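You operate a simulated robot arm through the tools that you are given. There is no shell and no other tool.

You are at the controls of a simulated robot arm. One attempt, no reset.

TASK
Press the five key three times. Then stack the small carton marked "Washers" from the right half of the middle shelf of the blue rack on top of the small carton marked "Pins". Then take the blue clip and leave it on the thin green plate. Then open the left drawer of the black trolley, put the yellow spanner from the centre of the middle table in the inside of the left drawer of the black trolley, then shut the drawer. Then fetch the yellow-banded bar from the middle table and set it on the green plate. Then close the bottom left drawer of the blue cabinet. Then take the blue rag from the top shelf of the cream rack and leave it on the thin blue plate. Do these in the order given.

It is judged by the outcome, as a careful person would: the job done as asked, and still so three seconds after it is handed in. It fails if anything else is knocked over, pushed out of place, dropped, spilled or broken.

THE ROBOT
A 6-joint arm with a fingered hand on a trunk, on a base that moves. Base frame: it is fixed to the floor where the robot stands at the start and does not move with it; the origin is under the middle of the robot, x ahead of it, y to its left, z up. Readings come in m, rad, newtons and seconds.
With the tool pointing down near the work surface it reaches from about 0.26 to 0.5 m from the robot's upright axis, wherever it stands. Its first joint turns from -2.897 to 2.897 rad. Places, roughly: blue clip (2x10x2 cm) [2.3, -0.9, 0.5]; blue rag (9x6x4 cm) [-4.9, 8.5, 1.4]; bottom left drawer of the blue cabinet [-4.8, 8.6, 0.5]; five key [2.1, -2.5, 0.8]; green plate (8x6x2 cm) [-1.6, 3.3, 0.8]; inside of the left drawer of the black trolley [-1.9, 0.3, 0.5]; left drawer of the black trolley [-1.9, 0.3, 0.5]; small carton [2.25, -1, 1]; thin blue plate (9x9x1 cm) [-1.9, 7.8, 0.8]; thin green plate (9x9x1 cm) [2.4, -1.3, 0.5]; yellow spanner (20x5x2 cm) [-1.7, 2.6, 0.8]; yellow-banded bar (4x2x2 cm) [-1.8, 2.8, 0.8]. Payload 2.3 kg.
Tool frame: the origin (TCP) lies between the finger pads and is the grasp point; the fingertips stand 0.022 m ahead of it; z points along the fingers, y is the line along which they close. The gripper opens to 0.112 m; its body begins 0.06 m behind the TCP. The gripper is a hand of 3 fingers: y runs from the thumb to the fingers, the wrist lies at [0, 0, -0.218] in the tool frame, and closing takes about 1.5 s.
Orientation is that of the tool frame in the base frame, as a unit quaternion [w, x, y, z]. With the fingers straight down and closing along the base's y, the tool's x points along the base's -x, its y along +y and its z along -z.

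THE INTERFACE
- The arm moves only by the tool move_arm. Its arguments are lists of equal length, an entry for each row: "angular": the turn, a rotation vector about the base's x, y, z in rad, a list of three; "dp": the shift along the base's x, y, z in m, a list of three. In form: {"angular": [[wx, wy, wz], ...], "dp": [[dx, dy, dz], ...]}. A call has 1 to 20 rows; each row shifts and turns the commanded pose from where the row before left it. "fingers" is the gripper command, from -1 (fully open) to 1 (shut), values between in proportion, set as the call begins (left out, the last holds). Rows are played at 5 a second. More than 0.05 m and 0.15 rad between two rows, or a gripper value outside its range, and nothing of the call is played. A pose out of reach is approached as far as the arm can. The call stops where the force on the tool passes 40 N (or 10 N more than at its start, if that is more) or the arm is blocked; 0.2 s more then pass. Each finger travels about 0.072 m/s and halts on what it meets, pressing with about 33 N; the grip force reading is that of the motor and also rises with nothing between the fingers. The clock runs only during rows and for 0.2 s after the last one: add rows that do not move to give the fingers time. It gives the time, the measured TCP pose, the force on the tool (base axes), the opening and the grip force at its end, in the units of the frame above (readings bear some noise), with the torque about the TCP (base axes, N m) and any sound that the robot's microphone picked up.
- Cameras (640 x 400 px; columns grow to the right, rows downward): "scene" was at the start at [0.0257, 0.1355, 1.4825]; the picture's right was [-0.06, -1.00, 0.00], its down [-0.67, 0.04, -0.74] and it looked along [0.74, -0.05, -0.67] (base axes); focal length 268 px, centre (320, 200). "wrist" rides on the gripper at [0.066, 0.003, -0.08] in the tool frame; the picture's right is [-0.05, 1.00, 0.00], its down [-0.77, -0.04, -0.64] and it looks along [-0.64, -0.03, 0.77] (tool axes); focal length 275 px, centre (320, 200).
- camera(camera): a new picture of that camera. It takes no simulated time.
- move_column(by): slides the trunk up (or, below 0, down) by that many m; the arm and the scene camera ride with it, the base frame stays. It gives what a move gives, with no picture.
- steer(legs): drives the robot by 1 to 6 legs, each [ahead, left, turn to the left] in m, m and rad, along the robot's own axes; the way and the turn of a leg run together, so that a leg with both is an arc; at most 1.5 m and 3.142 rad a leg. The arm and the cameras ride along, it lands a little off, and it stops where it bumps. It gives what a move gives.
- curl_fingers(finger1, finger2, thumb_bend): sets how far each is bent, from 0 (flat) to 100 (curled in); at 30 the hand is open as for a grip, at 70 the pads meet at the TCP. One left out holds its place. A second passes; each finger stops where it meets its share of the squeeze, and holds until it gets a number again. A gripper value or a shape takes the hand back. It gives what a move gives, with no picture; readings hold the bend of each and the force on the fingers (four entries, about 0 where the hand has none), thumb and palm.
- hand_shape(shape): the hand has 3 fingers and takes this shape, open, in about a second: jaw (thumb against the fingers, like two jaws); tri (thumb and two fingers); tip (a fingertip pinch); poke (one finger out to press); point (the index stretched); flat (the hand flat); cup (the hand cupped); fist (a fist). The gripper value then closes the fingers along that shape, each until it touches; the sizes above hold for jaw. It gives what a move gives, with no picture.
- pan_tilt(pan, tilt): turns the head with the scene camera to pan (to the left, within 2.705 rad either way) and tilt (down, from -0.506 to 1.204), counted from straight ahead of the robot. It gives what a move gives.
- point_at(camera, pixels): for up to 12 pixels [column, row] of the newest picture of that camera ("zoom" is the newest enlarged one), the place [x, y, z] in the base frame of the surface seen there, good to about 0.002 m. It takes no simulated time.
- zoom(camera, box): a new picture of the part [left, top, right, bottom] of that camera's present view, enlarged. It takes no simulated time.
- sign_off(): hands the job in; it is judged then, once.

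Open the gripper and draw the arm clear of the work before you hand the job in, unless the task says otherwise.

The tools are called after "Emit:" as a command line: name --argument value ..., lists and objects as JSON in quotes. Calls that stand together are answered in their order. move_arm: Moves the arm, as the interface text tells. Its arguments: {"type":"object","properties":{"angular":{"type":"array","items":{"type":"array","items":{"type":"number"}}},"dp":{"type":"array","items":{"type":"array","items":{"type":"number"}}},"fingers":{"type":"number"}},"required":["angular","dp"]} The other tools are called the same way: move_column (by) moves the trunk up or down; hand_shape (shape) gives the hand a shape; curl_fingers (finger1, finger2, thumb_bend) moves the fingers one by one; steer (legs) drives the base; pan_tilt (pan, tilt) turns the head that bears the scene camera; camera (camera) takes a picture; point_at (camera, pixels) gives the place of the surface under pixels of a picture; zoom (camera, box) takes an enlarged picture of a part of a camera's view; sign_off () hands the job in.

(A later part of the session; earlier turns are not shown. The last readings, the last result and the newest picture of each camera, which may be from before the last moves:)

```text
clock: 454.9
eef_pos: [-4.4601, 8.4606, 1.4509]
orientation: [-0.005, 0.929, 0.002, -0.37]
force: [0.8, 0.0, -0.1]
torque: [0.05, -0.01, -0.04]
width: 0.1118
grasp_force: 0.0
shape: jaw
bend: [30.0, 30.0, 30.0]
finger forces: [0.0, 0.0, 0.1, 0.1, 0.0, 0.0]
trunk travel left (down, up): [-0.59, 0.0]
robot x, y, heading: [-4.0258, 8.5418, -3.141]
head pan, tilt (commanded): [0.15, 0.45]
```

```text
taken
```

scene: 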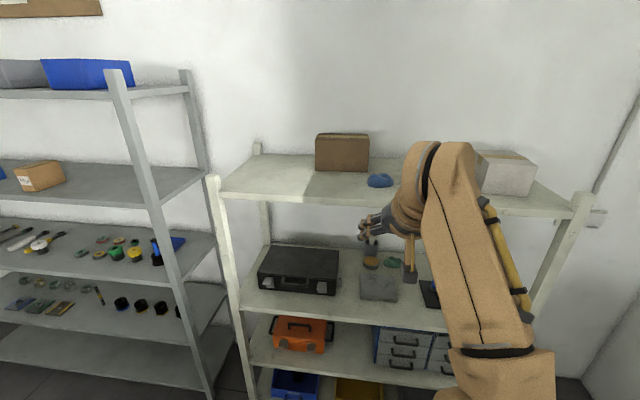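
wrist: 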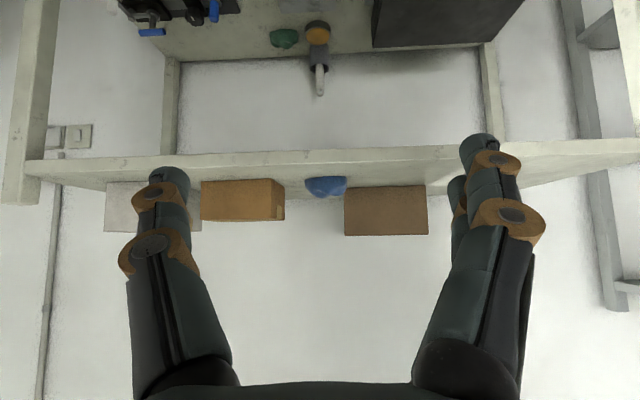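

The rag is centred in the wrist view at (326,187). I'll drive 0.34 m ahead and look again.

Emit:
steer --legs '[[0.34, 0, 0]]'

Emit:
camera --camera "wrist"

Emit:
camera --camera "scene"

```text
clock: 457.1
eef_pos: [-4.7947, 8.458, 1.4503]
orientation: [-0.003, 0.929, 0.004, -0.369]
force: [-0.1, -0.6, -0.1]
torque: [0.04, 0.01, 0.0]
width: 0.1121
grasp_force: 0.0
shape: jaw
bend: [30.0, 30.0, 30.0]
finger forces: [0.1, 0.0, 0.1, 0.0, 0.0, 0.0]
trunk travel left (down, up): [-0.59, 0.0]
robot x, y, heading: [-4.3635, 8.5409, -3.137]
head pan, tilt (commanded): [0.15, 0.45]
```

```text
taken
```

wrist: 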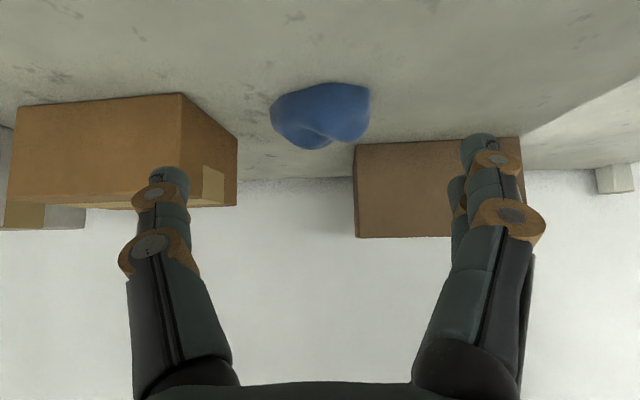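

```text
taken
```

scene: 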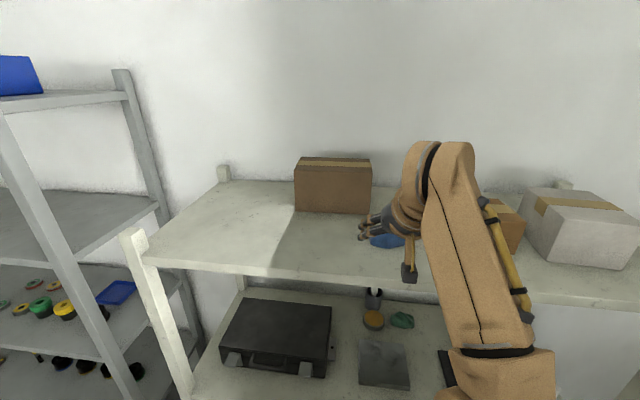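

The rag spans (270–370, 85–150) in the wrist view, between the boxes. I'll measure it from here.

Emit:
point_at --camera "wrist" --pixels '[[275, 112], [367, 100], [320, 115], [320, 92], [320, 140], [340, 90], [300, 140], [238, 160], [355, 160], [320, 60]]'

```text
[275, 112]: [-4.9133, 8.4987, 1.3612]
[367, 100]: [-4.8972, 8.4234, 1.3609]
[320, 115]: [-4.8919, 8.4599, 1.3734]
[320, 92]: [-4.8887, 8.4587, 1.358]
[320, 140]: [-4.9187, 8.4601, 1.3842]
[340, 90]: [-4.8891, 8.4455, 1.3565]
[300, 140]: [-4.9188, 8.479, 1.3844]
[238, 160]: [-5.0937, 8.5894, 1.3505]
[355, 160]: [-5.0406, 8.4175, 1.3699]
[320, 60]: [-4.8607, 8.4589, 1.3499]
```

Rag centre ≈(−4.915, 8.4615). I'll drive 6 cm closer, then slide the open hand along its axis down around the rag to TCP ≈(−4.912, 8.461, 1.387).

Emit:
steer --legs '[[0.06, 0, 0]]'

Emit:
move_arm --angular '[[0, 0, 0], [0, 0, 0], [0, 0, 0], [0, 0, 0]]' --dp '[[-0.015, 0.0015, -0.016], [-0.015, 0.0015, -0.016], [-0.012, 0, -0.014], [0, 0, 0]]'

Emit:
camera --camera "wrist"

Emit:
zoom --camera "scene" --box '[320, 170, 480, 290]'

```text
clock: 458.1
eef_pos: [-4.8551, 8.4604, 1.4501]
orientation: [-0.004, 0.929, 0.004, -0.37]
force: [-0.3, 0.5, 0.0]
torque: [-0.04, 0.0, -0.03]
width: 0.1117
grasp_force: 0.0
shape: jaw
bend: [30.0, 30.0, 30.0]
finger forces: [0.1, 0.1, 0.0, 0.1, 0.0, 0.0]
trunk travel left (down, up): [-0.59, 0.0]
robot x, y, heading: [-4.4295, 8.5435, -3.138]
head pan, tilt (commanded): [0.15, 0.45]
```

```text
clock: 459.1
eef_pos: [-4.8958, 8.4636, 1.4044]
orientation: [-0.003, 0.929, 0.004, -0.37]
force: [0.4, 0.1, -0.3]
torque: [0.0, 0.0, 0.0]
width: 0.112
grasp_force: 0.1
shape: jaw
bend: [30.0, 30.0, 30.0]
finger forces: [0.1, 0.0, 0.0, 0.0, 0.0, 0.0]
trunk travel left (down, up): [-0.59, 0.0]
robot x, y, heading: [-4.4235, 8.5394, -3.133]
head pan, tilt (commanded): [0.15, 0.45]
```

```text
taken
```

wrist: 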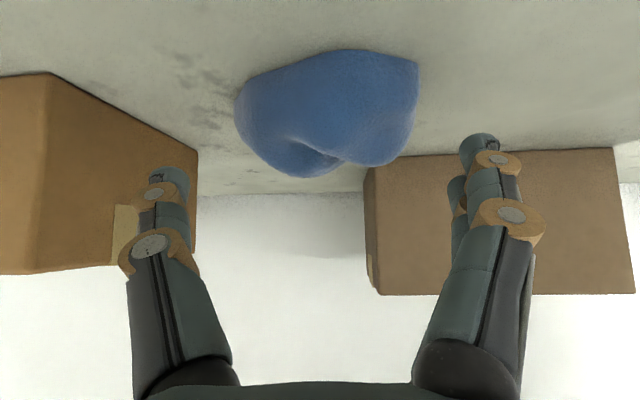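

```text
3.33 times, centred on (400, 230) of scene
```

zoom: 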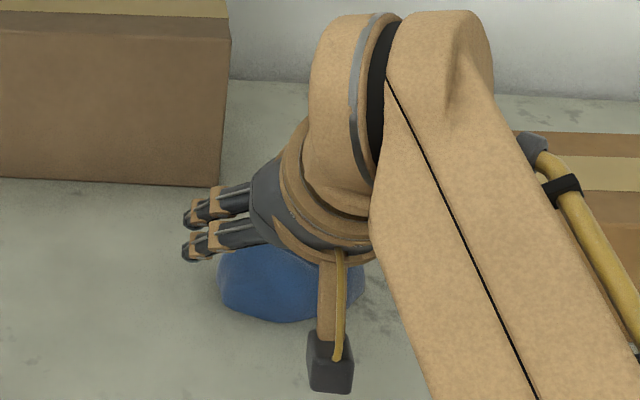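

I'll check the thumb's clearance to the box's side face (left) and the rag's extents before going further.

Emit:
point_at --camera "wrist" --pixels '[[80, 150], [120, 160], [185, 160], [135, 195], [155, 178], [240, 105], [415, 90], [325, 120], [325, 60], [470, 150]]'

```text
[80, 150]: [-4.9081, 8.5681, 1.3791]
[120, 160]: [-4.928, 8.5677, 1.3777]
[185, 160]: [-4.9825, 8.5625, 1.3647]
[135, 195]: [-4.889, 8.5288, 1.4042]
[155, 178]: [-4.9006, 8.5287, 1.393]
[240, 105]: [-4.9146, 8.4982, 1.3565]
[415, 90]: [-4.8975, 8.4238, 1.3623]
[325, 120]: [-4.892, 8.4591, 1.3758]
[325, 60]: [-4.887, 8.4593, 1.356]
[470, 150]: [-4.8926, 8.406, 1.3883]
```

The thumb clears the box by ~3.5 cm. I'll go the remaining 2.4 cm and check forces.

Emit:
move_arm --angular '[[0, 0, 0], [0, 0, 0], [0, 0, 0]]' --dp '[[-0.008, -0.001, -0.008], [-0.008, -0.001, -0.008], [0, 0, 0]]'

Emit:
camera --camera "wrist"

```text
clock: 459.9
eef_pos: [-4.9106, 8.4597, 1.3891]
orientation: [-0.003, 0.929, 0.004, -0.37]
force: [0.2, -0.2, 0.9]
torque: [-0.08, 0.01, 0.0]
width: 0.1121
grasp_force: 0.0
shape: jaw
bend: [30.0, 30.0, 30.0]
finger forces: [0.0, 0.0, 0.0, 0.2, 0.0, 0.0]
trunk travel left (down, up): [-0.59, 0.0]
robot x, y, heading: [-4.4264, 8.5403, -3.138]
head pan, tilt (commanded): [0.15, 0.45]
```

```text
taken
```

wrist: 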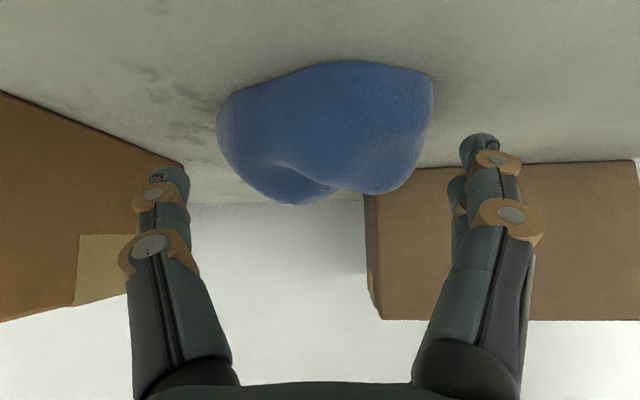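

Fingers straddle the rag. I'll lower 5 mm more for a deeper hold and close the gripper.

Emit:
move_arm --angular '[[0, 0, 0], [0, 0, 0], [0, 0, 0]]' --dp '[[-0.001, 0.001, -0.003], [0, 0, -0.002], [0, 0, 0]]'

Emit:
move_arm --angular '[[0, 0, 0], [0, 0, 0], [0, 0, 0], [0, 0, 0], [0, 0, 0], [0, 0, 0], [0, 0, 0], [0, 0, 0], [0, 0, 0]]' --dp '[[0, 0, 0], [0, 0, 0], [0, 0, 0], [0, 0, 0], [0, 0, 0], [0, 0, 0], [0, 0, 0], [0, 0, 0], [0, 0, 0]]' --fingers 1

Emit:
camera --camera "wrist"

```text
clock: 460.6
eef_pos: [-4.9142, 8.4614, 1.3843]
orientation: [-0.003, 0.929, 0.003, -0.37]
force: [0.4, 0.1, -0.4]
torque: [-0.01, 0.0, -0.02]
width: 0.1117
grasp_force: 0.1
shape: jaw
bend: [30.0, 30.0, 30.0]
finger forces: [0.0, 0.0, 0.1, 0.0, 0.1, 0.1]
trunk travel left (down, up): [-0.59, 0.0]
robot x, y, heading: [-4.426, 8.5438, -3.137]
head pan, tilt (commanded): [0.15, 0.45]
```

```text
clock: 462.6
eef_pos: [-4.9129, 8.462, 1.3854]
orientation: [-0.004, 0.928, 0.004, -0.372]
force: [-10.3, -1.4, 30.5]
torque: [0.06, 0.63, 0.05]
width: 0.0662
grasp_force: 33.6
shape: jaw
bend: [68.0, 74.0, 69.0]
finger forces: [14.9, 27.2, 0.1, 0.0, 29.3, 0.0]
trunk travel left (down, up): [-0.59, 0.0]
robot x, y, heading: [-4.4257, 8.5401, -3.138]
head pan, tilt (commanded): [0.15, 0.45]
```

```text
taken
```

wrist: 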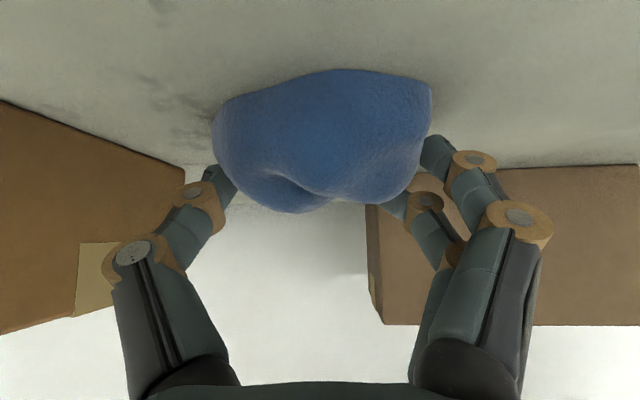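

Gripped at width 0.066, but 30 N upward shows a finger pressing the shelf. I'll lift 1 cm slowly and see if the rag comes along.

Emit:
move_arm --angular '[[0, 0, 0], [0, 0, 0], [0, 0, 0], [0, 0, 0]]' --dp '[[0, 0, 0.004], [0, 0, 0.004], [0, 0, 0.004], [0, 0, 0]]'

Emit:
camera --camera "wrist"

Emit:
zoom --camera "scene" --box '[320, 170, 480, 290]'

```text
clock: 463.6
eef_pos: [-4.9121, 8.461, 1.3962]
orientation: [-0.002, 0.93, 0.004, -0.369]
force: [-3.2, 1.6, 10.9]
torque: [0.01, 0.12, -0.06]
width: 0.0373
grasp_force: 33.7
shape: jaw
bend: [72.0, 79.0, 79.0]
finger forces: [10.2, 0.1, 0.1, 0.1, 14.2, 0.1]
trunk travel left (down, up): [-0.59, 0.0]
robot x, y, heading: [-4.4238, 8.5369, -3.134]
head pan, tilt (commanded): [0.15, 0.45]
```

```text
taken
```

wrist: 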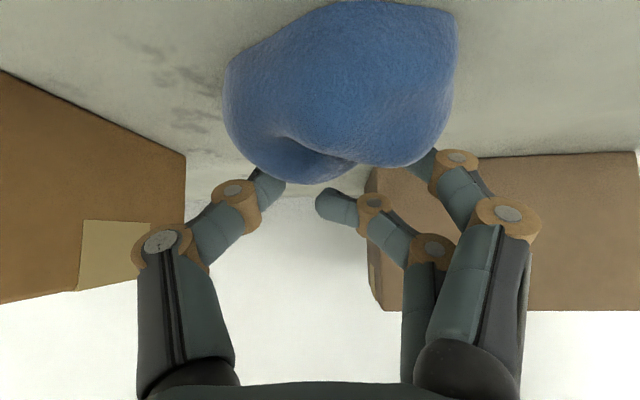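

```text
3.33 times, centred on (400, 230) of scene
```

zoom: 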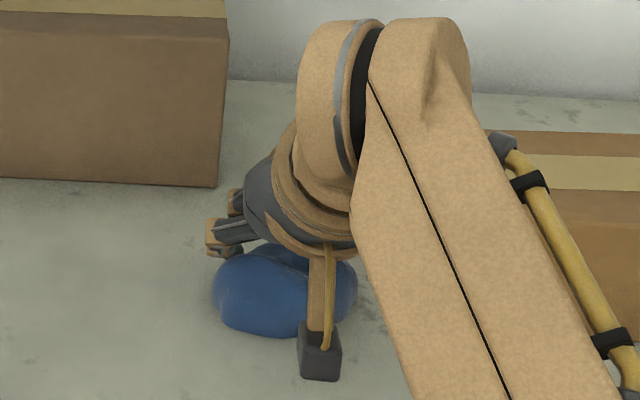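

The rag was squeezed out toward the front: my pads closed behind its widest part. I'll open the hand gently and look again.

Emit:
move_arm --angular '[[0, 0, 0], [0, 0, 0], [0, 0, 0], [0, 0, 0], [0, 0, 0], [0, 0, 0], [0, 0, 0], [0, 0, 0]]' --dp '[[0, 0, 0], [0, 0, 0], [0, 0, 0], [0, 0, 0], [0, 0, 0], [0, 0, 0], [0, 0, 0], [0, 0, 0]]' --fingers -1

Emit:
move_arm --angular '[[0, 0, 0], [0, 0, 0], [0, 0, 0], [0, 0, 0], [0, 0, 0]]' --dp '[[0, 0, 0.025], [0.01, 0, 0.025], [0.02, 0, 0.015], [0.02, 0, 0], [0, 0, 0]]'

Emit:
camera --camera "wrist"

Emit:
camera --camera "scene"

```text
clock: 465.4
eef_pos: [-4.9122, 8.4604, 1.3953]
orientation: [-0.002, 0.929, 0.005, -0.37]
force: [-0.1, 0.6, 0.1]
torque: [0.0, -0.04, -0.01]
width: 0.1121
grasp_force: 0.1
shape: jaw
bend: [30.0, 30.0, 30.0]
finger forces: [0.0, 0.0, 0.0, 0.0, 0.0, 0.0]
trunk travel left (down, up): [-0.59, 0.0]
robot x, y, heading: [-4.4268, 8.5395, -3.14]
head pan, tilt (commanded): [0.15, 0.45]
```

```text
clock: 466.6
eef_pos: [-4.8525, 8.4575, 1.4498]
orientation: [-0.004, 0.93, 0.004, -0.368]
force: [-0.2, -0.4, -0.4]
torque: [0.02, 0.0, 0.01]
width: 0.1122
grasp_force: 0.0
shape: jaw
bend: [30.0, 30.0, 30.0]
finger forces: [0.0, 0.0, 0.0, 0.0, 0.1, 0.1]
out of reach, approached as far as the arm can: row 1, 2, 4
trunk travel left (down, up): [-0.59, 0.0]
robot x, y, heading: [-4.4286, 8.5377, -3.136]
head pan, tilt (commanded): [0.15, 0.45]
```

```text
taken
```

wrist: 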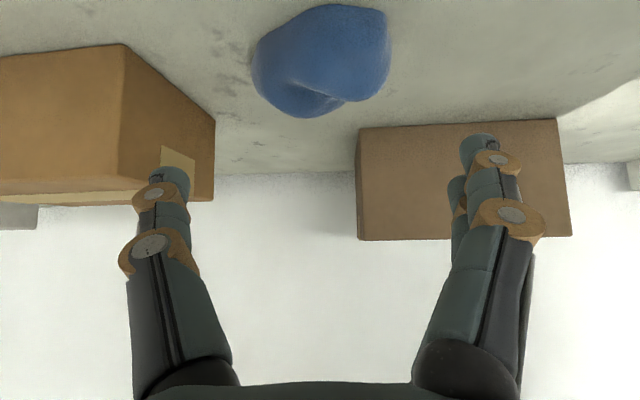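

```text
taken
```

scene: 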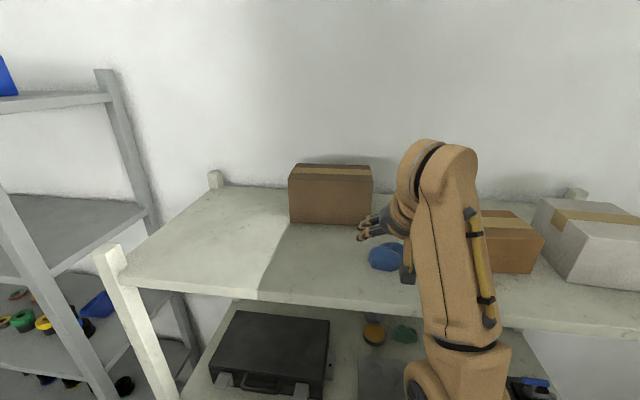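

The rag still lies safely on the shelf, moved a little forward. I'll measure its outline now.

Emit:
point_at --camera "wrist" --pixels '[[256, 65], [387, 40], [340, 12], [300, 20], [300, 110], [320, 60], [370, 95], [330, 80], [280, 40], [340, 30]]'

Emit:
zoom --camera "wrist" --box '[230, 0, 410, 130]'

```text
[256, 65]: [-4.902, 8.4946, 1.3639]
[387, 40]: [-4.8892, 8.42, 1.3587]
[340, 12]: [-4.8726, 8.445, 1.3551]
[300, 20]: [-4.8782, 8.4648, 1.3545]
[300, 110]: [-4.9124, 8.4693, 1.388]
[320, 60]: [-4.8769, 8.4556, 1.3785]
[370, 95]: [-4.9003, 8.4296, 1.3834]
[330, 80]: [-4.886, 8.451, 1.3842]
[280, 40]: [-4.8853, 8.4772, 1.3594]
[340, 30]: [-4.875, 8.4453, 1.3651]
```

```text
3.08 times, centred on (320, 65) of wrist
```

zoom: 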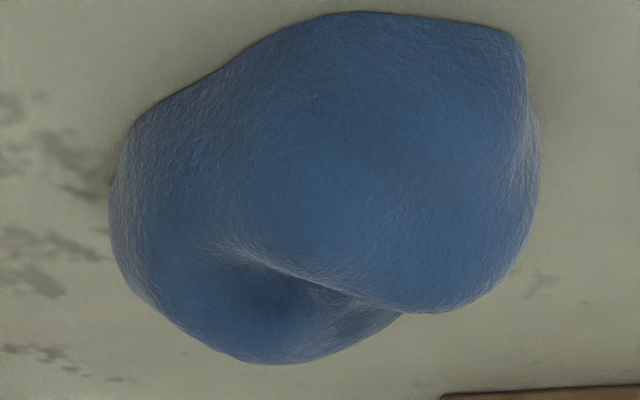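

The rag's widest chord now runs from (−4.889, 8.420) to (−4.902, 8.495), low at z≈1.36. I'll yaw the tool +10° to match it, and come in with the pads about 2.5 cm further forward than before.

Emit:
move_arm --angular '[[0, 0, 0.085], [0, 0, 0.085], [0, 0, 0], [0, 0, 0], [0, 0, 0], [0, 0, 0]]' --dp '[[0.012, 0.005, 0], [0.0125, 0.005, -0.003], [-0.0122, -0.0021, -0.0131], [-0.0122, -0.0021, -0.0131], [-0.0122, -0.0021, -0.0131], [0, 0, 0]]'

Emit:
camera --camera "wrist"

Emit:
point_at --camera "wrist" --pixels '[[245, 100], [415, 90], [320, 60], [320, 110], [100, 150], [155, 178], [330, 165]]'

```text
clock: 468.1
eef_pos: [-4.8806, 8.4575, 1.4357]
orientation: [0.028, 0.925, 0.083, -0.369]
force: [0.7, 0.6, -0.8]
torque: [0.03, -0.03, -0.02]
width: 0.1122
grasp_force: 0.2
shape: jaw
bend: [30.0, 30.0, 30.0]
finger forces: [0.0, 0.1, 0.0, 0.0, 0.1, 0.0]
out of reach, approached as far as the arm can: row 1, 2, 3, 4, 5
trunk travel left (down, up): [-0.59, 0.0]
robot x, y, heading: [-4.4269, 8.5389, -3.138]
head pan, tilt (commanded): [0.15, 0.45]
```

```text
taken
```

wrist: 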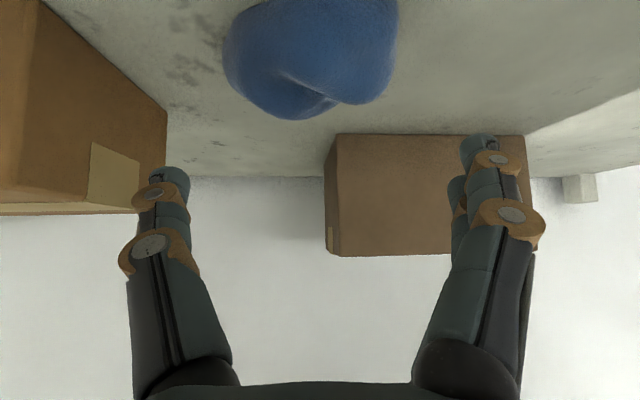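

```text
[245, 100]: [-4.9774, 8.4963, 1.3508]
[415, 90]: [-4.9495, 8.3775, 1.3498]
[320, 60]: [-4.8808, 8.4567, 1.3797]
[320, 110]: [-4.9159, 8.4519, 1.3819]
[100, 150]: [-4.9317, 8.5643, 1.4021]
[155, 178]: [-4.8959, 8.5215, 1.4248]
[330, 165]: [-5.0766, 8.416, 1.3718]
```

At that height the reach was limiting; I'm at (−4.881, 8.4575, 1.436). I'll descend straight to z≈1.381 around the rag.

Emit:
move_arm --angular '[[0, 0, 0], [0, 0, 0], [0, 0, 0], [0, 0, 0], [0, 0, 0]]' --dp '[[-0.002, 0, -0.015], [-0.002, 0, -0.015], [-0.002, 0, -0.013], [-0.002, 0, -0.011], [0, 0, 0]]'

Emit:
camera --camera "wrist"

Emit:
point_at --camera "wrist" --pixels '[[225, 100], [420, 75], [320, 100], [320, 60], [330, 20], [155, 178], [470, 150]]'

```text
clock: 469.2
eef_pos: [-4.9115, 8.4528, 1.4108]
orientation: [0.028, 0.926, 0.083, -0.368]
force: [0.4, 0.2, 0.0]
torque: [-0.02, 0.01, -0.01]
width: 0.1117
grasp_force: 0.0
shape: jaw
bend: [30.0, 30.0, 30.0]
finger forces: [0.1, 0.0, 0.1, 0.0, 0.1, 0.1]
out of reach, approached as far as the arm can: row 1, 2, 3, 4
trunk travel left (down, up): [-0.59, 0.0]
robot x, y, heading: [-4.4274, 8.5408, -3.136]
head pan, tilt (commanded): [0.15, 0.45]
```

```text
taken
```

wrist: 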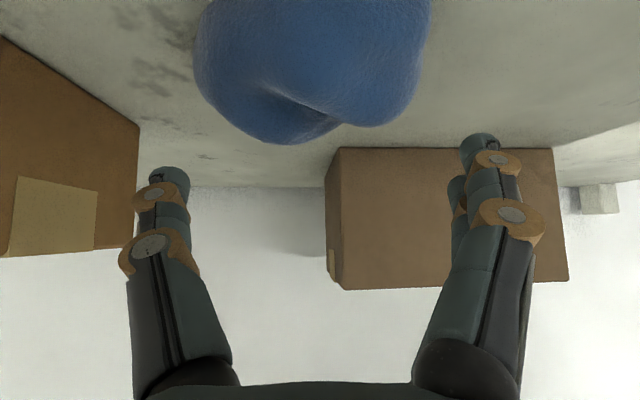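

```text
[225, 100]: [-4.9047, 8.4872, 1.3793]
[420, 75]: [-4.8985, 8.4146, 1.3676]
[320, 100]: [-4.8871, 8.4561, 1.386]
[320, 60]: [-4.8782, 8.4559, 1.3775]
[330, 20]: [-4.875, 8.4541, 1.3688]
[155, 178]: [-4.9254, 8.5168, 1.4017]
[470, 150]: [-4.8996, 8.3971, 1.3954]
```

The arm can only hold this tilt a bit further out, so I'll back the base 3 cm instead and then lower to TCP ≈(−4.889, 8.457, 1.380).

Emit:
steer --legs '[[-0.03, 0, 0]]'

Emit:
move_arm --angular '[[0, 0, 0], [0, 0, 0], [0, 0, 0], [0, 0, 0]]' --dp '[[-0.003, 0.002, -0.01], [-0.003, 0.002, -0.01], [-0.002, 0, -0.008], [0, 0, 0]]'

Emit:
camera --camera "wrist"

Emit:
point_at --camera "wrist" --pixels '[[225, 110], [420, 100], [320, 100], [320, 60], [240, 70], [155, 178], [470, 150]]'

```text
clock: 470.1
eef_pos: [-4.8813, 8.4522, 1.4119]
orientation: [0.028, 0.925, 0.083, -0.369]
force: [0.8, -0.3, -0.7]
torque: [-0.01, -0.01, -0.01]
width: 0.1117
grasp_force: 0.0
shape: jaw
bend: [30.0, 30.0, 30.0]
finger forces: [0.0, 0.0, 0.0, 0.1, 0.1, 0.0]
trunk travel left (down, up): [-0.59, 0.0]
robot x, y, heading: [-4.3925, 8.5401, -3.141]
head pan, tilt (commanded): [0.15, 0.45]
```

```text
clock: 471.1
eef_pos: [-4.8994, 8.4548, 1.3949]
orientation: [0.027, 0.927, 0.082, -0.366]
force: [0.1, -0.5, -0.5]
torque: [0.05, 0.01, 0.03]
width: 0.1118
grasp_force: 0.0
shape: jaw
bend: [30.0, 30.0, 30.0]
finger forces: [0.0, 0.1, 0.1, 0.0, 0.0, 0.1]
out of reach, approached as far as the arm can: row 1, 2, 3
trunk travel left (down, up): [-0.59, 0.0]
robot x, y, heading: [-4.3949, 8.5381, -3.137]
head pan, tilt (commanded): [0.15, 0.45]
```

```text
taken
```

wrist: 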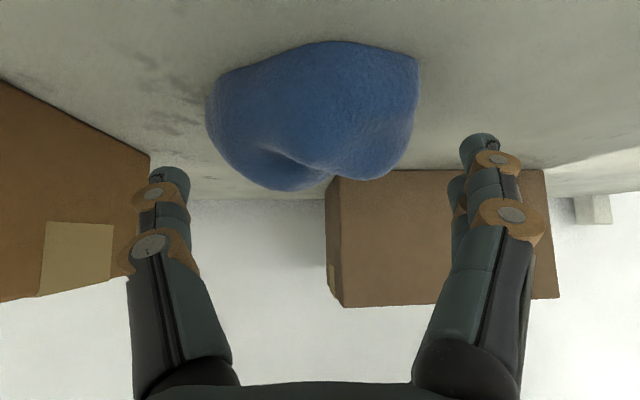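

```text
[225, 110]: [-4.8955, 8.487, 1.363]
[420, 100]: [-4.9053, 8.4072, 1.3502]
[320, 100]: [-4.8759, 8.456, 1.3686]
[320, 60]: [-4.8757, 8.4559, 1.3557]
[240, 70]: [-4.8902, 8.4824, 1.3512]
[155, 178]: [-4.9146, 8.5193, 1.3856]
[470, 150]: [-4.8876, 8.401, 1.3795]
```

The wrist can't hold this tilt closer in; a steeper tool (≈60° down) suits better, sliding in from the front with fingers on both sides. I'll back out 0.15 m and re-pose the arm.

Emit:
steer --legs '[[-0.15, 0, 0]]'

Emit:
move_arm --angular '[[0, 0, 0], [0.0245, -0.143, 0], [0.0245, -0.143, 0], [0, 0, 0], [0, 0, 0]]' --dp '[[0.03, 0, -0.003], [0.03, 0.001, -0.005], [0.025, 0.001, -0.005], [0, 0, -0.003], [0, 0, 0]]'

Emit:
camera --camera "wrist"

Emit:
camera --camera "scene"

```text
clock: 472.5
eef_pos: [-4.747, 8.4576, 1.3947]
orientation: [0.027, 0.927, 0.08, -0.367]
force: [0.8, -0.9, 0.1]
torque: [0.0, -0.02, -0.01]
width: 0.1122
grasp_force: 0.1
shape: jaw
bend: [30.0, 30.0, 30.0]
finger forces: [0.0, 0.1, 0.0, 0.0, 0.1, 0.0]
trunk travel left (down, up): [-0.59, 0.0]
robot x, y, heading: [-4.2425, 8.5423, 3.143]
head pan, tilt (commanded): [0.15, 0.45]
```

```text
clock: 473.7
eef_pos: [-4.6691, 8.4447, 1.3793]
orientation: [0.015, 0.97, 0.084, -0.229]
force: [-0.3, -1.0, -1.0]
torque: [-0.04, -0.02, 0.01]
width: 0.1121
grasp_force: 0.0
shape: jaw
bend: [30.0, 30.0, 30.0]
finger forces: [0.1, 0.0, 0.0, 0.0, 0.1, 0.0]
out of reach, approached as far as the arm can: row 1, 2, 3
trunk travel left (down, up): [-0.59, 0.0]
robot x, y, heading: [-4.2449, 8.5398, 3.141]
head pan, tilt (commanded): [0.15, 0.45]
```

```text
taken
```

wrist: 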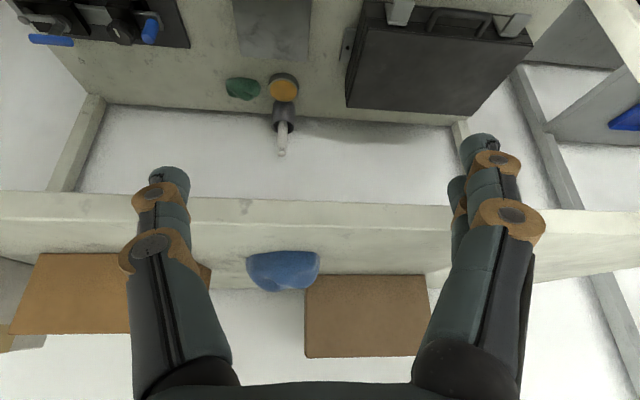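

```text
taken
```

scene: 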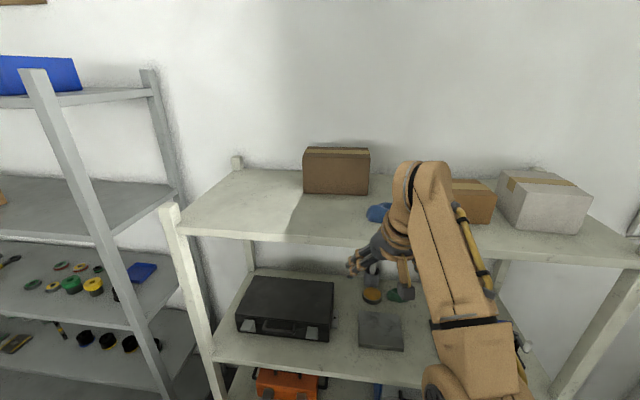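

The tool is now 26° from vertical at z 1.379. I'll re-measure the rag from this view before sliding in.

Emit:
point_at --camera "wrist" --pixels '[[249, 270], [318, 262], [285, 255], [285, 270], [270, 285], [305, 285], [200, 290], [310, 330]]'

Emit:
zoom --camera "scene" --box '[340, 160, 440, 260]'

```text
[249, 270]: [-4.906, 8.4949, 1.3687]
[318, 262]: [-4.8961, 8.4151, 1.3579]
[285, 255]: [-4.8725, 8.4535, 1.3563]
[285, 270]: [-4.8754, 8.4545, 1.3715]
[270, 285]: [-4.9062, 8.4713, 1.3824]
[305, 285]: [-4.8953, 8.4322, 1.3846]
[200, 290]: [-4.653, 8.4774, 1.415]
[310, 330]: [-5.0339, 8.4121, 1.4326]
```

```text
4.00 times, centred on (390, 210) of scene
```

zoom: 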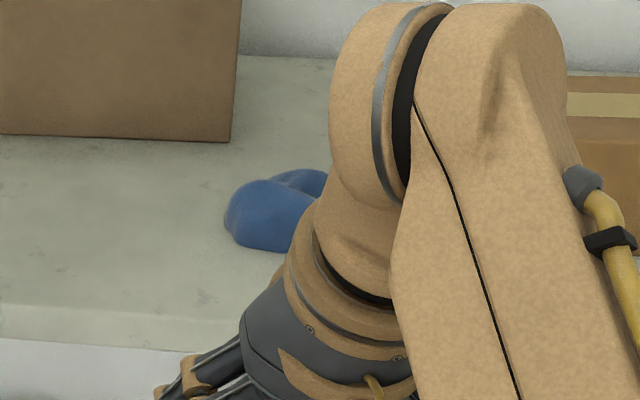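

The rag's chord centre is (−4.901, 8.455). I'll set TCP y≈8.456, z≈1.383 and drive 0.225 m ahead so the fingers pass both sides.

Emit:
move_arm --angular '[[0, 0, 0], [0, 0, 0]]' --dp '[[0, 0.0115, 0.004], [0, 0, 0]]'

Emit:
steer --legs '[[0.15, 0, 0]]'

Emit:
camera --camera "wrist"

```text
clock: 474.3
eef_pos: [-4.669, 8.4566, 1.3834]
orientation: [0.015, 0.97, 0.085, -0.228]
force: [0.0, 0.0, -0.2]
torque: [-0.01, -0.04, 0.02]
width: 0.112
grasp_force: 0.1
shape: jaw
bend: [30.0, 30.0, 30.0]
finger forces: [0.0, 0.0, 0.0, 0.0, 0.0, 0.0]
trunk travel left (down, up): [-0.59, 0.0]
robot x, y, heading: [-4.2387, 8.5433, 3.145]
head pan, tilt (commanded): [0.15, 0.45]
```

```text
clock: 475.6
eef_pos: [-4.8164, 8.4566, 1.3834]
orientation: [0.016, 0.97, 0.085, -0.228]
force: [-0.2, 0.6, 0.3]
torque: [0.0, 0.0, -0.01]
width: 0.1119
grasp_force: 0.1
shape: jaw
bend: [30.0, 30.0, 30.0]
finger forces: [0.0, 0.1, 0.1, 0.0, 0.0, 0.0]
trunk travel left (down, up): [-0.59, 0.0]
robot x, y, heading: [-4.3911, 8.5413, 3.138]
head pan, tilt (commanded): [0.15, 0.45]
```

```text
taken
```

wrist: 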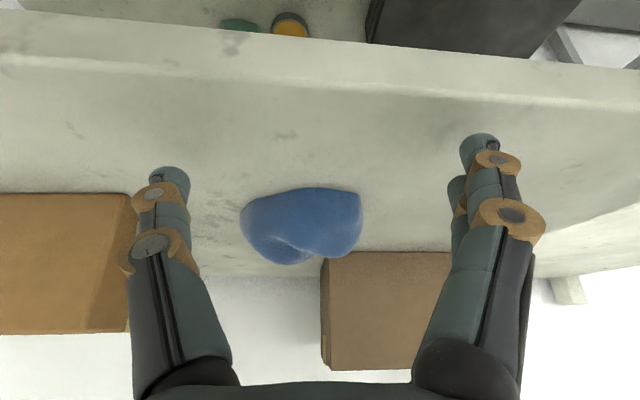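

On track. I'll drive the last 0.08 m.

Emit:
steer --legs '[[0.08, 0, 0]]'

Emit:
camera --camera "wrist"

Emit:
point_at --camera "wrist" --pixels '[[228, 150], [400, 140], [320, 110], [320, 150], [250, 190], [380, 190], [150, 180], [470, 150], [90, 200]]'

```text
clock: 476.7
eef_pos: [-4.8961, 8.456, 1.3829]
orientation: [0.015, 0.97, 0.085, -0.229]
force: [-0.3, -0.2, 0.1]
torque: [0.0, 0.02, -0.02]
width: 0.1121
grasp_force: 0.0
shape: jaw
bend: [30.0, 30.0, 30.0]
finger forces: [0.0, 0.1, 0.0, 0.0, 0.0, 0.0]
trunk travel left (down, up): [-0.59, 0.0]
robot x, y, heading: [-4.4698, 8.5406, 3.137]
head pan, tilt (commanded): [0.15, 0.45]
```

```text
taken
```

wrist: 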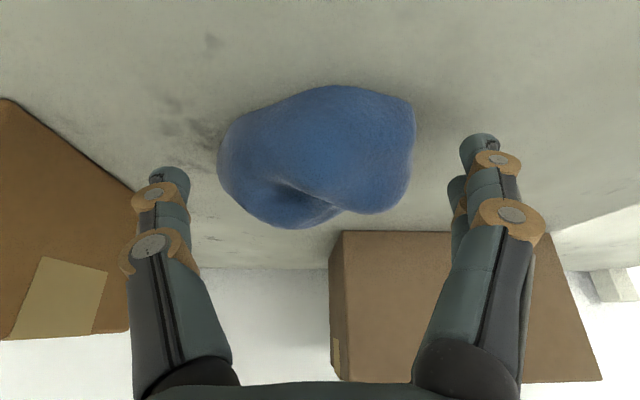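

```text
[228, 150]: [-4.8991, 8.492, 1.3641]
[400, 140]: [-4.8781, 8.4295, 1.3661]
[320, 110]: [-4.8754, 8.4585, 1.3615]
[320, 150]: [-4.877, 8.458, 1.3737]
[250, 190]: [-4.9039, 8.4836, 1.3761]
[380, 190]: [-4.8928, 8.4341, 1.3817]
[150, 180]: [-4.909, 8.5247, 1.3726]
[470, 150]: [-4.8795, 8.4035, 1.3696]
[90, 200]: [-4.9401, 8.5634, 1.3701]
```

The rag is centred between the digits, widest part at the pads' level. I'll lower 3 mm and close.

Emit:
move_arm --angular '[[0, 0, 0], [0, 0, 0]]' --dp '[[0, 0, -0.003], [0, 0, 0]]'

Emit:
move_arm --angular '[[0, 0, 0], [0, 0, 0], [0, 0, 0], [0, 0, 0], [0, 0, 0], [0, 0, 0], [0, 0, 0]]' --dp '[[0, 0, 0], [0, 0, 0], [0, 0, 0], [0, 0, 0], [0, 0, 0], [0, 0, 0], [0, 0, 0]]' --fingers 1

Emit:
camera --camera "wrist"

```text
clock: 477.3
eef_pos: [-4.8954, 8.4578, 1.3803]
orientation: [0.015, 0.97, 0.085, -0.229]
force: [-0.7, 0.1, -0.1]
torque: [0.03, 0.0, 0.02]
width: 0.1118
grasp_force: 0.2
shape: jaw
bend: [30.0, 30.0, 30.0]
finger forces: [0.1, 0.0, 0.0, 0.0, 0.0, 0.1]
trunk travel left (down, up): [-0.59, 0.0]
robot x, y, heading: [-4.4713, 8.542, 3.142]
head pan, tilt (commanded): [0.15, 0.45]
```

```text
clock: 478.9
eef_pos: [-4.8951, 8.4578, 1.3806]
orientation: [0.015, 0.97, 0.085, -0.229]
force: [-0.2, 0.0, 1.6]
torque: [-0.03, -0.03, 0.03]
width: 0.0672
grasp_force: 33.1
shape: jaw
bend: [72.0, 72.0, 69.0]
finger forces: [14.6, 14.8, 0.0, 0.0, 25.5, 0.1]
trunk travel left (down, up): [-0.59, 0.0]
robot x, y, heading: [-4.4712, 8.54, 3.144]
head pan, tilt (commanded): [0.15, 0.45]
```

```text
taken
```

wrist: 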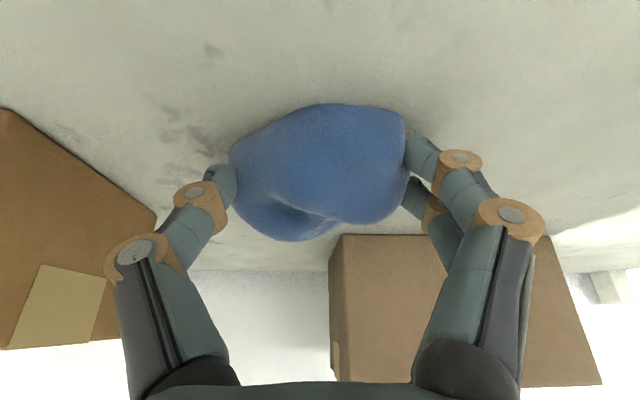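

A balanced grip now (14.6/14.8/25.5 N, net ≈0). I'll lift 1.2 cm slowly and look.

Emit:
move_arm --angular '[[0, 0, 0], [0, 0, 0], [0, 0, 0], [0, 0, 0], [0, 0, 0]]' --dp '[[0, 0, 0.003], [0, 0, 0.003], [0, 0, 0.003], [0, 0, 0.003], [0, 0, 0]]'

Emit:
camera --camera "wrist"

Emit:
point_at --camera "wrist" --pixels '[[320, 110], [320, 150], [260, 200], [380, 190], [320, 60], [300, 260]]'

```text
clock: 480.1
eef_pos: [-4.8955, 8.4563, 1.3858]
orientation: [0.016, 0.969, 0.084, -0.23]
force: [-1.3, 0.7, -0.4]
torque: [0.01, -0.04, -0.01]
width: 0.0668
grasp_force: 32.2
shape: jaw
bend: [72.0, 72.0, 69.0]
finger forces: [14.4, 14.7, 0.0, 0.1, 25.6, 0.0]
out of reach, approached as far as the arm can: row 3, 4
trunk travel left (down, up): [-0.59, 0.0]
robot x, y, heading: [-4.469, 8.541, 3.139]
head pan, tilt (commanded): [0.15, 0.45]
```

```text
taken
```

wrist: 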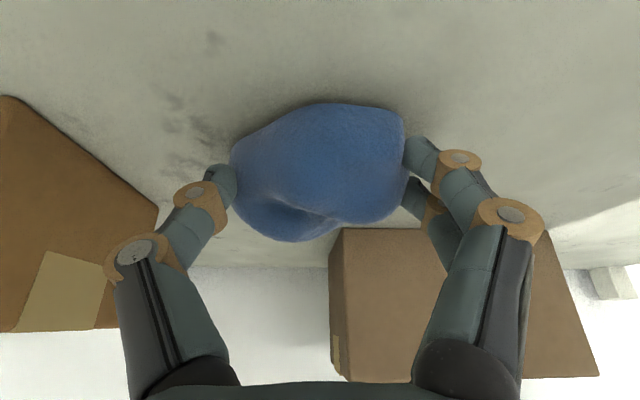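

```text
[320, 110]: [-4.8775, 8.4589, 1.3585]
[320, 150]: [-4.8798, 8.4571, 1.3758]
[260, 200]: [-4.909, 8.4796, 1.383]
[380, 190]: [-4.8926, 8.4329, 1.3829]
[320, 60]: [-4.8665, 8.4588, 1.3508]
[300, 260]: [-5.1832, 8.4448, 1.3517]
```

The rag is held ~5 mm up but the arm's height limit is met here; I'll draw it toward me while rising.

Emit:
move_arm --angular '[[0, 0, 0], [0, 0, 0], [0, 0, 0], [0, 0, 0], [0, 0, 0], [0, 0, 0]]' --dp '[[0.012, 0, 0.003], [0.014, 0, 0.006], [0.014, 0, 0.007], [0.014, 0, 0.007], [0.014, 0, 0.007], [0, 0, 0]]'

Emit:
camera --camera "wrist"

Emit:
camera --camera "scene"

```text
clock: 481.5
eef_pos: [-4.8274, 8.4565, 1.4166]
orientation: [0.015, 0.97, 0.084, -0.228]
force: [-0.2, 0.0, 0.2]
torque: [0.03, -0.01, 0.02]
width: 0.0665
grasp_force: 33.1
shape: jaw
bend: [72.0, 72.0, 69.0]
finger forces: [14.4, 14.8, 0.1, 0.1, 25.5, 0.1]
trunk travel left (down, up): [-0.59, 0.0]
robot x, y, heading: [-4.4692, 8.5397, 3.141]
head pan, tilt (commanded): [0.15, 0.45]
```

```text
taken
```

wrist: 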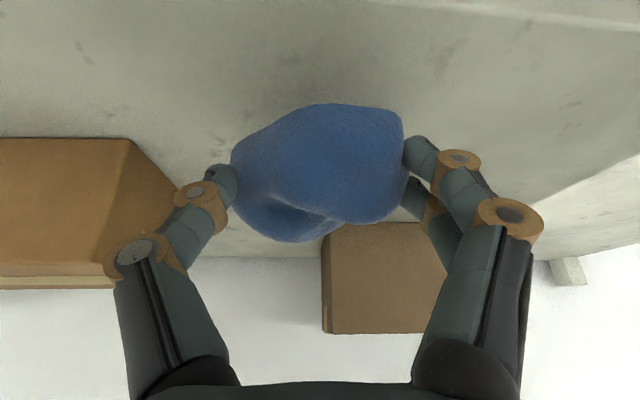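

```text
taken
```

scene: 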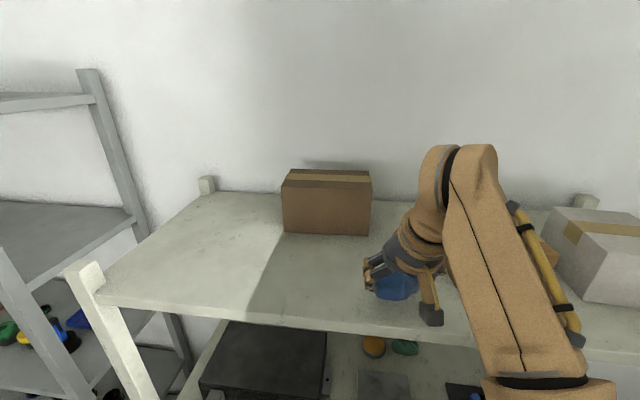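

The rag is held 3.5 cm above the shelf. I'll back the base 0.37 m out and look behind me toward the blue plate's table.

Emit:
steer --legs '[[-0.37, 0, 0]]'

Emit:
pan_tilt --pan 2.6 --tilt 0.45

Emit:
camera --camera "scene"

Emit:
pan_tilt --pan -2.6 --tilt 0.45

Emit:
camera --camera "scene"

Emit:
camera --camera "wrist"

```text
clock: 483.9
eef_pos: [-4.4521, 8.458, 1.417]
orientation: [0.015, 0.97, 0.083, -0.229]
force: [0.2, 0.4, -0.4]
torque: [0.02, -0.03, 0.03]
width: 0.0666
grasp_force: 32.7
shape: jaw
bend: [72.0, 72.0, 69.0]
finger forces: [14.4, 14.8, 0.1, 0.0, 25.6, 0.1]
trunk travel left (down, up): [-0.59, 0.0]
robot x, y, heading: [-4.0931, 8.5381, 3.141]
head pan, tilt (commanded): [0.15, 0.45]
```

```text
clock: 486.1
eef_pos: [-4.4506, 8.4574, 1.4169]
orientation: [0.015, 0.97, 0.084, -0.229]
force: [-0.5, -0.3, -0.8]
torque: [0.0, 0.0, 0.02]
width: 0.0665
grasp_force: 32.7
shape: jaw
bend: [72.0, 72.0, 69.0]
finger forces: [14.4, 15.0, 0.0, 0.0, 25.7, 0.1]
trunk travel left (down, up): [-0.59, 0.0]
robot x, y, heading: [-4.0913, 8.5376, 3.138]
head pan, tilt (commanded): [2.601, 0.45]
```

```text
taken
```

scene: 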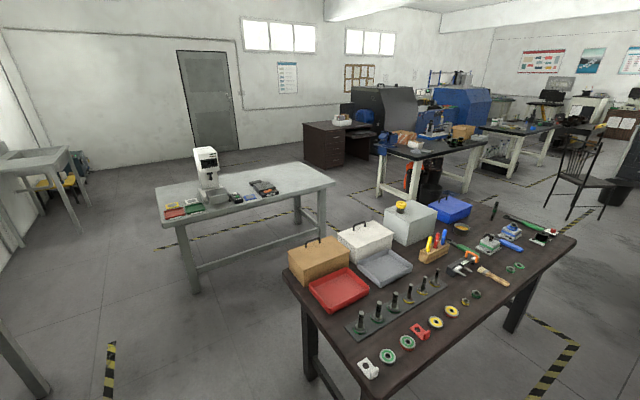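

```text
clock: 490.2
eef_pos: [-4.4515, 8.4577, 1.4171]
orientation: [0.015, 0.97, 0.083, -0.229]
force: [-0.2, 0.0, 0.8]
torque: [0.02, -0.01, 0.01]
width: 0.0666
grasp_force: 33.4
shape: jaw
bend: [72.0, 72.0, 69.0]
finger forces: [14.4, 14.9, 0.0, 0.0, 25.6, 0.0]
trunk travel left (down, up): [-0.59, 0.0]
robot x, y, heading: [-4.0938, 8.5361, 3.142]
head pan, tilt (commanded): [-2.601, 0.45]
```

```text
taken
```

scene: 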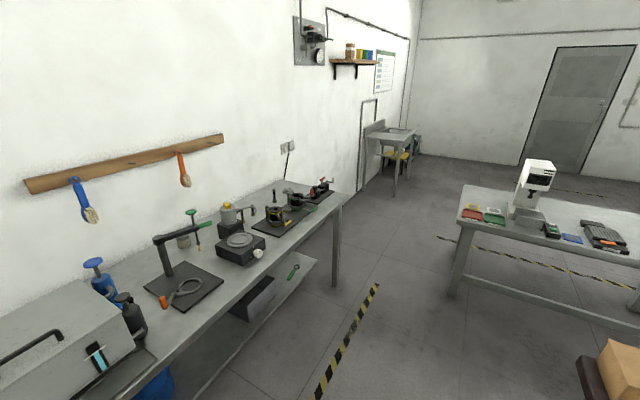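

```text
taken
```

wrist: 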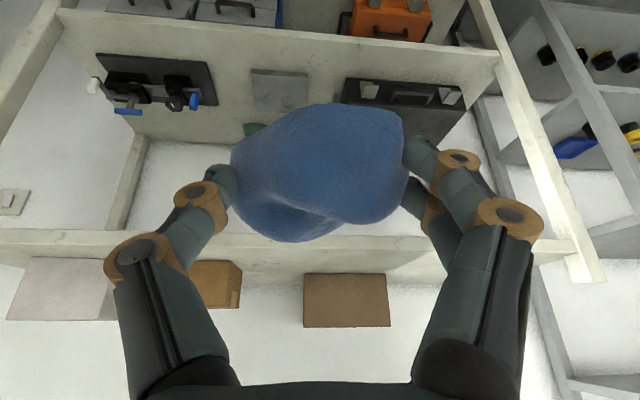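

The rag is held securely. The grey bench with a microscope shows a small blue plate at (572,238). I'll zoom and measure it and the passage.

Emit:
zoom --camera "scene" --box '[440, 150, 640, 290]'

Emit:
point_at --camera "zoom" --pixels '[[420, 250], [170, 215], [100, 190], [80, 110], [20, 290], [60, 240], [350, 260], [540, 270], [300, 180], [620, 390], [580, 160]]'

Emit:
point_at --camera "scene" --pixels '[[337, 285], [345, 197], [280, 330], [375, 285], [320, 390], [455, 290], [445, 250], [585, 380], [620, 350], [635, 310]]'

```text
2.86 times, centred on (540, 220) of scene
```

zoom: 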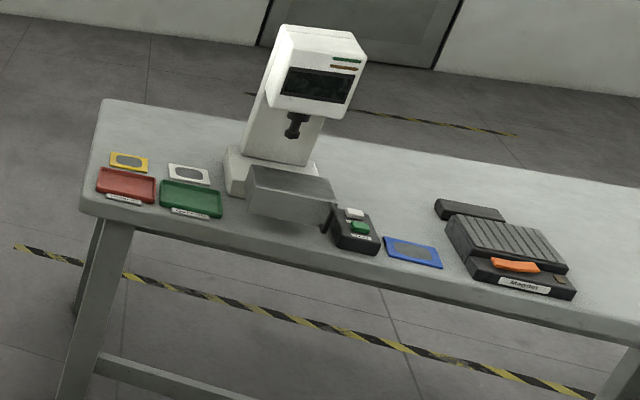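

```text
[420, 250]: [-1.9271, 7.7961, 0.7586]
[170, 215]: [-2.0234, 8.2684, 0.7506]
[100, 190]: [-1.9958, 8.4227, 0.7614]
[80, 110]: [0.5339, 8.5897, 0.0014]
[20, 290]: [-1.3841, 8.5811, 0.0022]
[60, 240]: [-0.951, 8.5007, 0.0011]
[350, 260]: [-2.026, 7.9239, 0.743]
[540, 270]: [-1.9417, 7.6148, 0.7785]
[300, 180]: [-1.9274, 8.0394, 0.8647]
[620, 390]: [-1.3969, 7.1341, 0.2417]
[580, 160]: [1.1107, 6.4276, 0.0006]
```

```text
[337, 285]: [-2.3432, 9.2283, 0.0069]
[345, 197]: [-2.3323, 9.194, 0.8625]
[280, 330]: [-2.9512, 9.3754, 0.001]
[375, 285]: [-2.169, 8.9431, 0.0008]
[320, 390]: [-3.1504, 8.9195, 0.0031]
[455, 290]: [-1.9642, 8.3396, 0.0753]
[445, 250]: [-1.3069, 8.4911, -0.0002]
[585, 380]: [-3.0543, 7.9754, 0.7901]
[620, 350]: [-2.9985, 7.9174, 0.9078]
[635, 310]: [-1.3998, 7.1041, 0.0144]
```

The thin blue plate is at (−1.927, 7.796, 0.758) on the grey bench (edge x≈−2.03). I'll lower the trunk 0.25 m, back along y≈8.5 to x≈−2.6 and turn to face +x.

Emit:
move_column --by -0.25

Emit:
steer --legs '[[-1.48, 0, 0], [0, 0, 3.14]]'

Emit:
pan_tilt --pan -0.5 --tilt 0.6

Emit:
camera --camera "scene"

Emit:
camera --camera "wrist"

```text
clock: 492.8
eef_pos: [-4.4508, 8.4577, 1.1663]
orientation: [0.015, 0.97, 0.084, -0.228]
force: [0.2, 0.2, -0.8]
torque: [0.02, 0.0, 0.0]
width: 0.0666
grasp_force: 33.0
shape: jaw
bend: [72.0, 72.0, 69.0]
finger forces: [14.3, 15.0, 0.0, 0.0, 25.5, 0.1]
trunk travel left (down, up): [-0.34, 0.25]
robot x, y, heading: [-4.0945, 8.5381, 3.139]
head pan, tilt (commanded): [-2.601, 0.45]
```

```text
clock: 507.3
eef_pos: [-2.2613, 8.5617, 1.1667]
orientation: [0.229, -0.044, 0.972, 0.005]
force: [-0.5, -0.5, -0.4]
torque: [-0.04, 0.03, -0.04]
width: 0.0665
grasp_force: 32.8
shape: jaw
bend: [72.0, 72.0, 69.0]
finger forces: [14.3, 15.0, 0.0, 0.0, 25.4, 0.0]
trunk travel left (down, up): [-0.34, 0.25]
robot x, y, heading: [-2.6223, 8.5092, -0.086]
head pan, tilt (commanded): [-2.601, 0.45]
```

```text
clock: 509.3
eef_pos: [-2.2625, 8.5617, 1.1657]
orientation: [0.229, -0.043, 0.972, 0.005]
force: [0.1, -0.3, 0.3]
torque: [0.01, 0.04, -0.01]
width: 0.0664
grasp_force: 32.8
shape: jaw
bend: [72.0, 72.0, 69.0]
finger forces: [14.3, 15.1, 0.0, 0.0, 25.4, 0.0]
trunk travel left (down, up): [-0.34, 0.25]
robot x, y, heading: [-2.6271, 8.5124, -0.085]
head pan, tilt (commanded): [-0.499, 0.6]
```

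```text
taken
```

scene: 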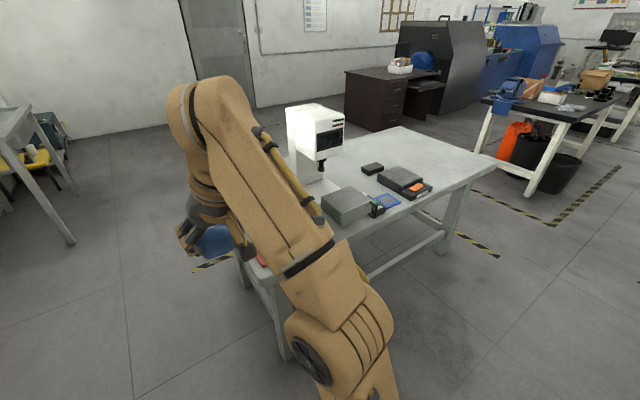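

```text
taken
```

wrist: 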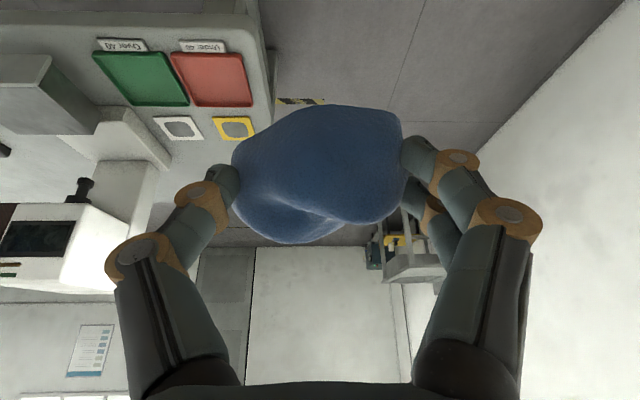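

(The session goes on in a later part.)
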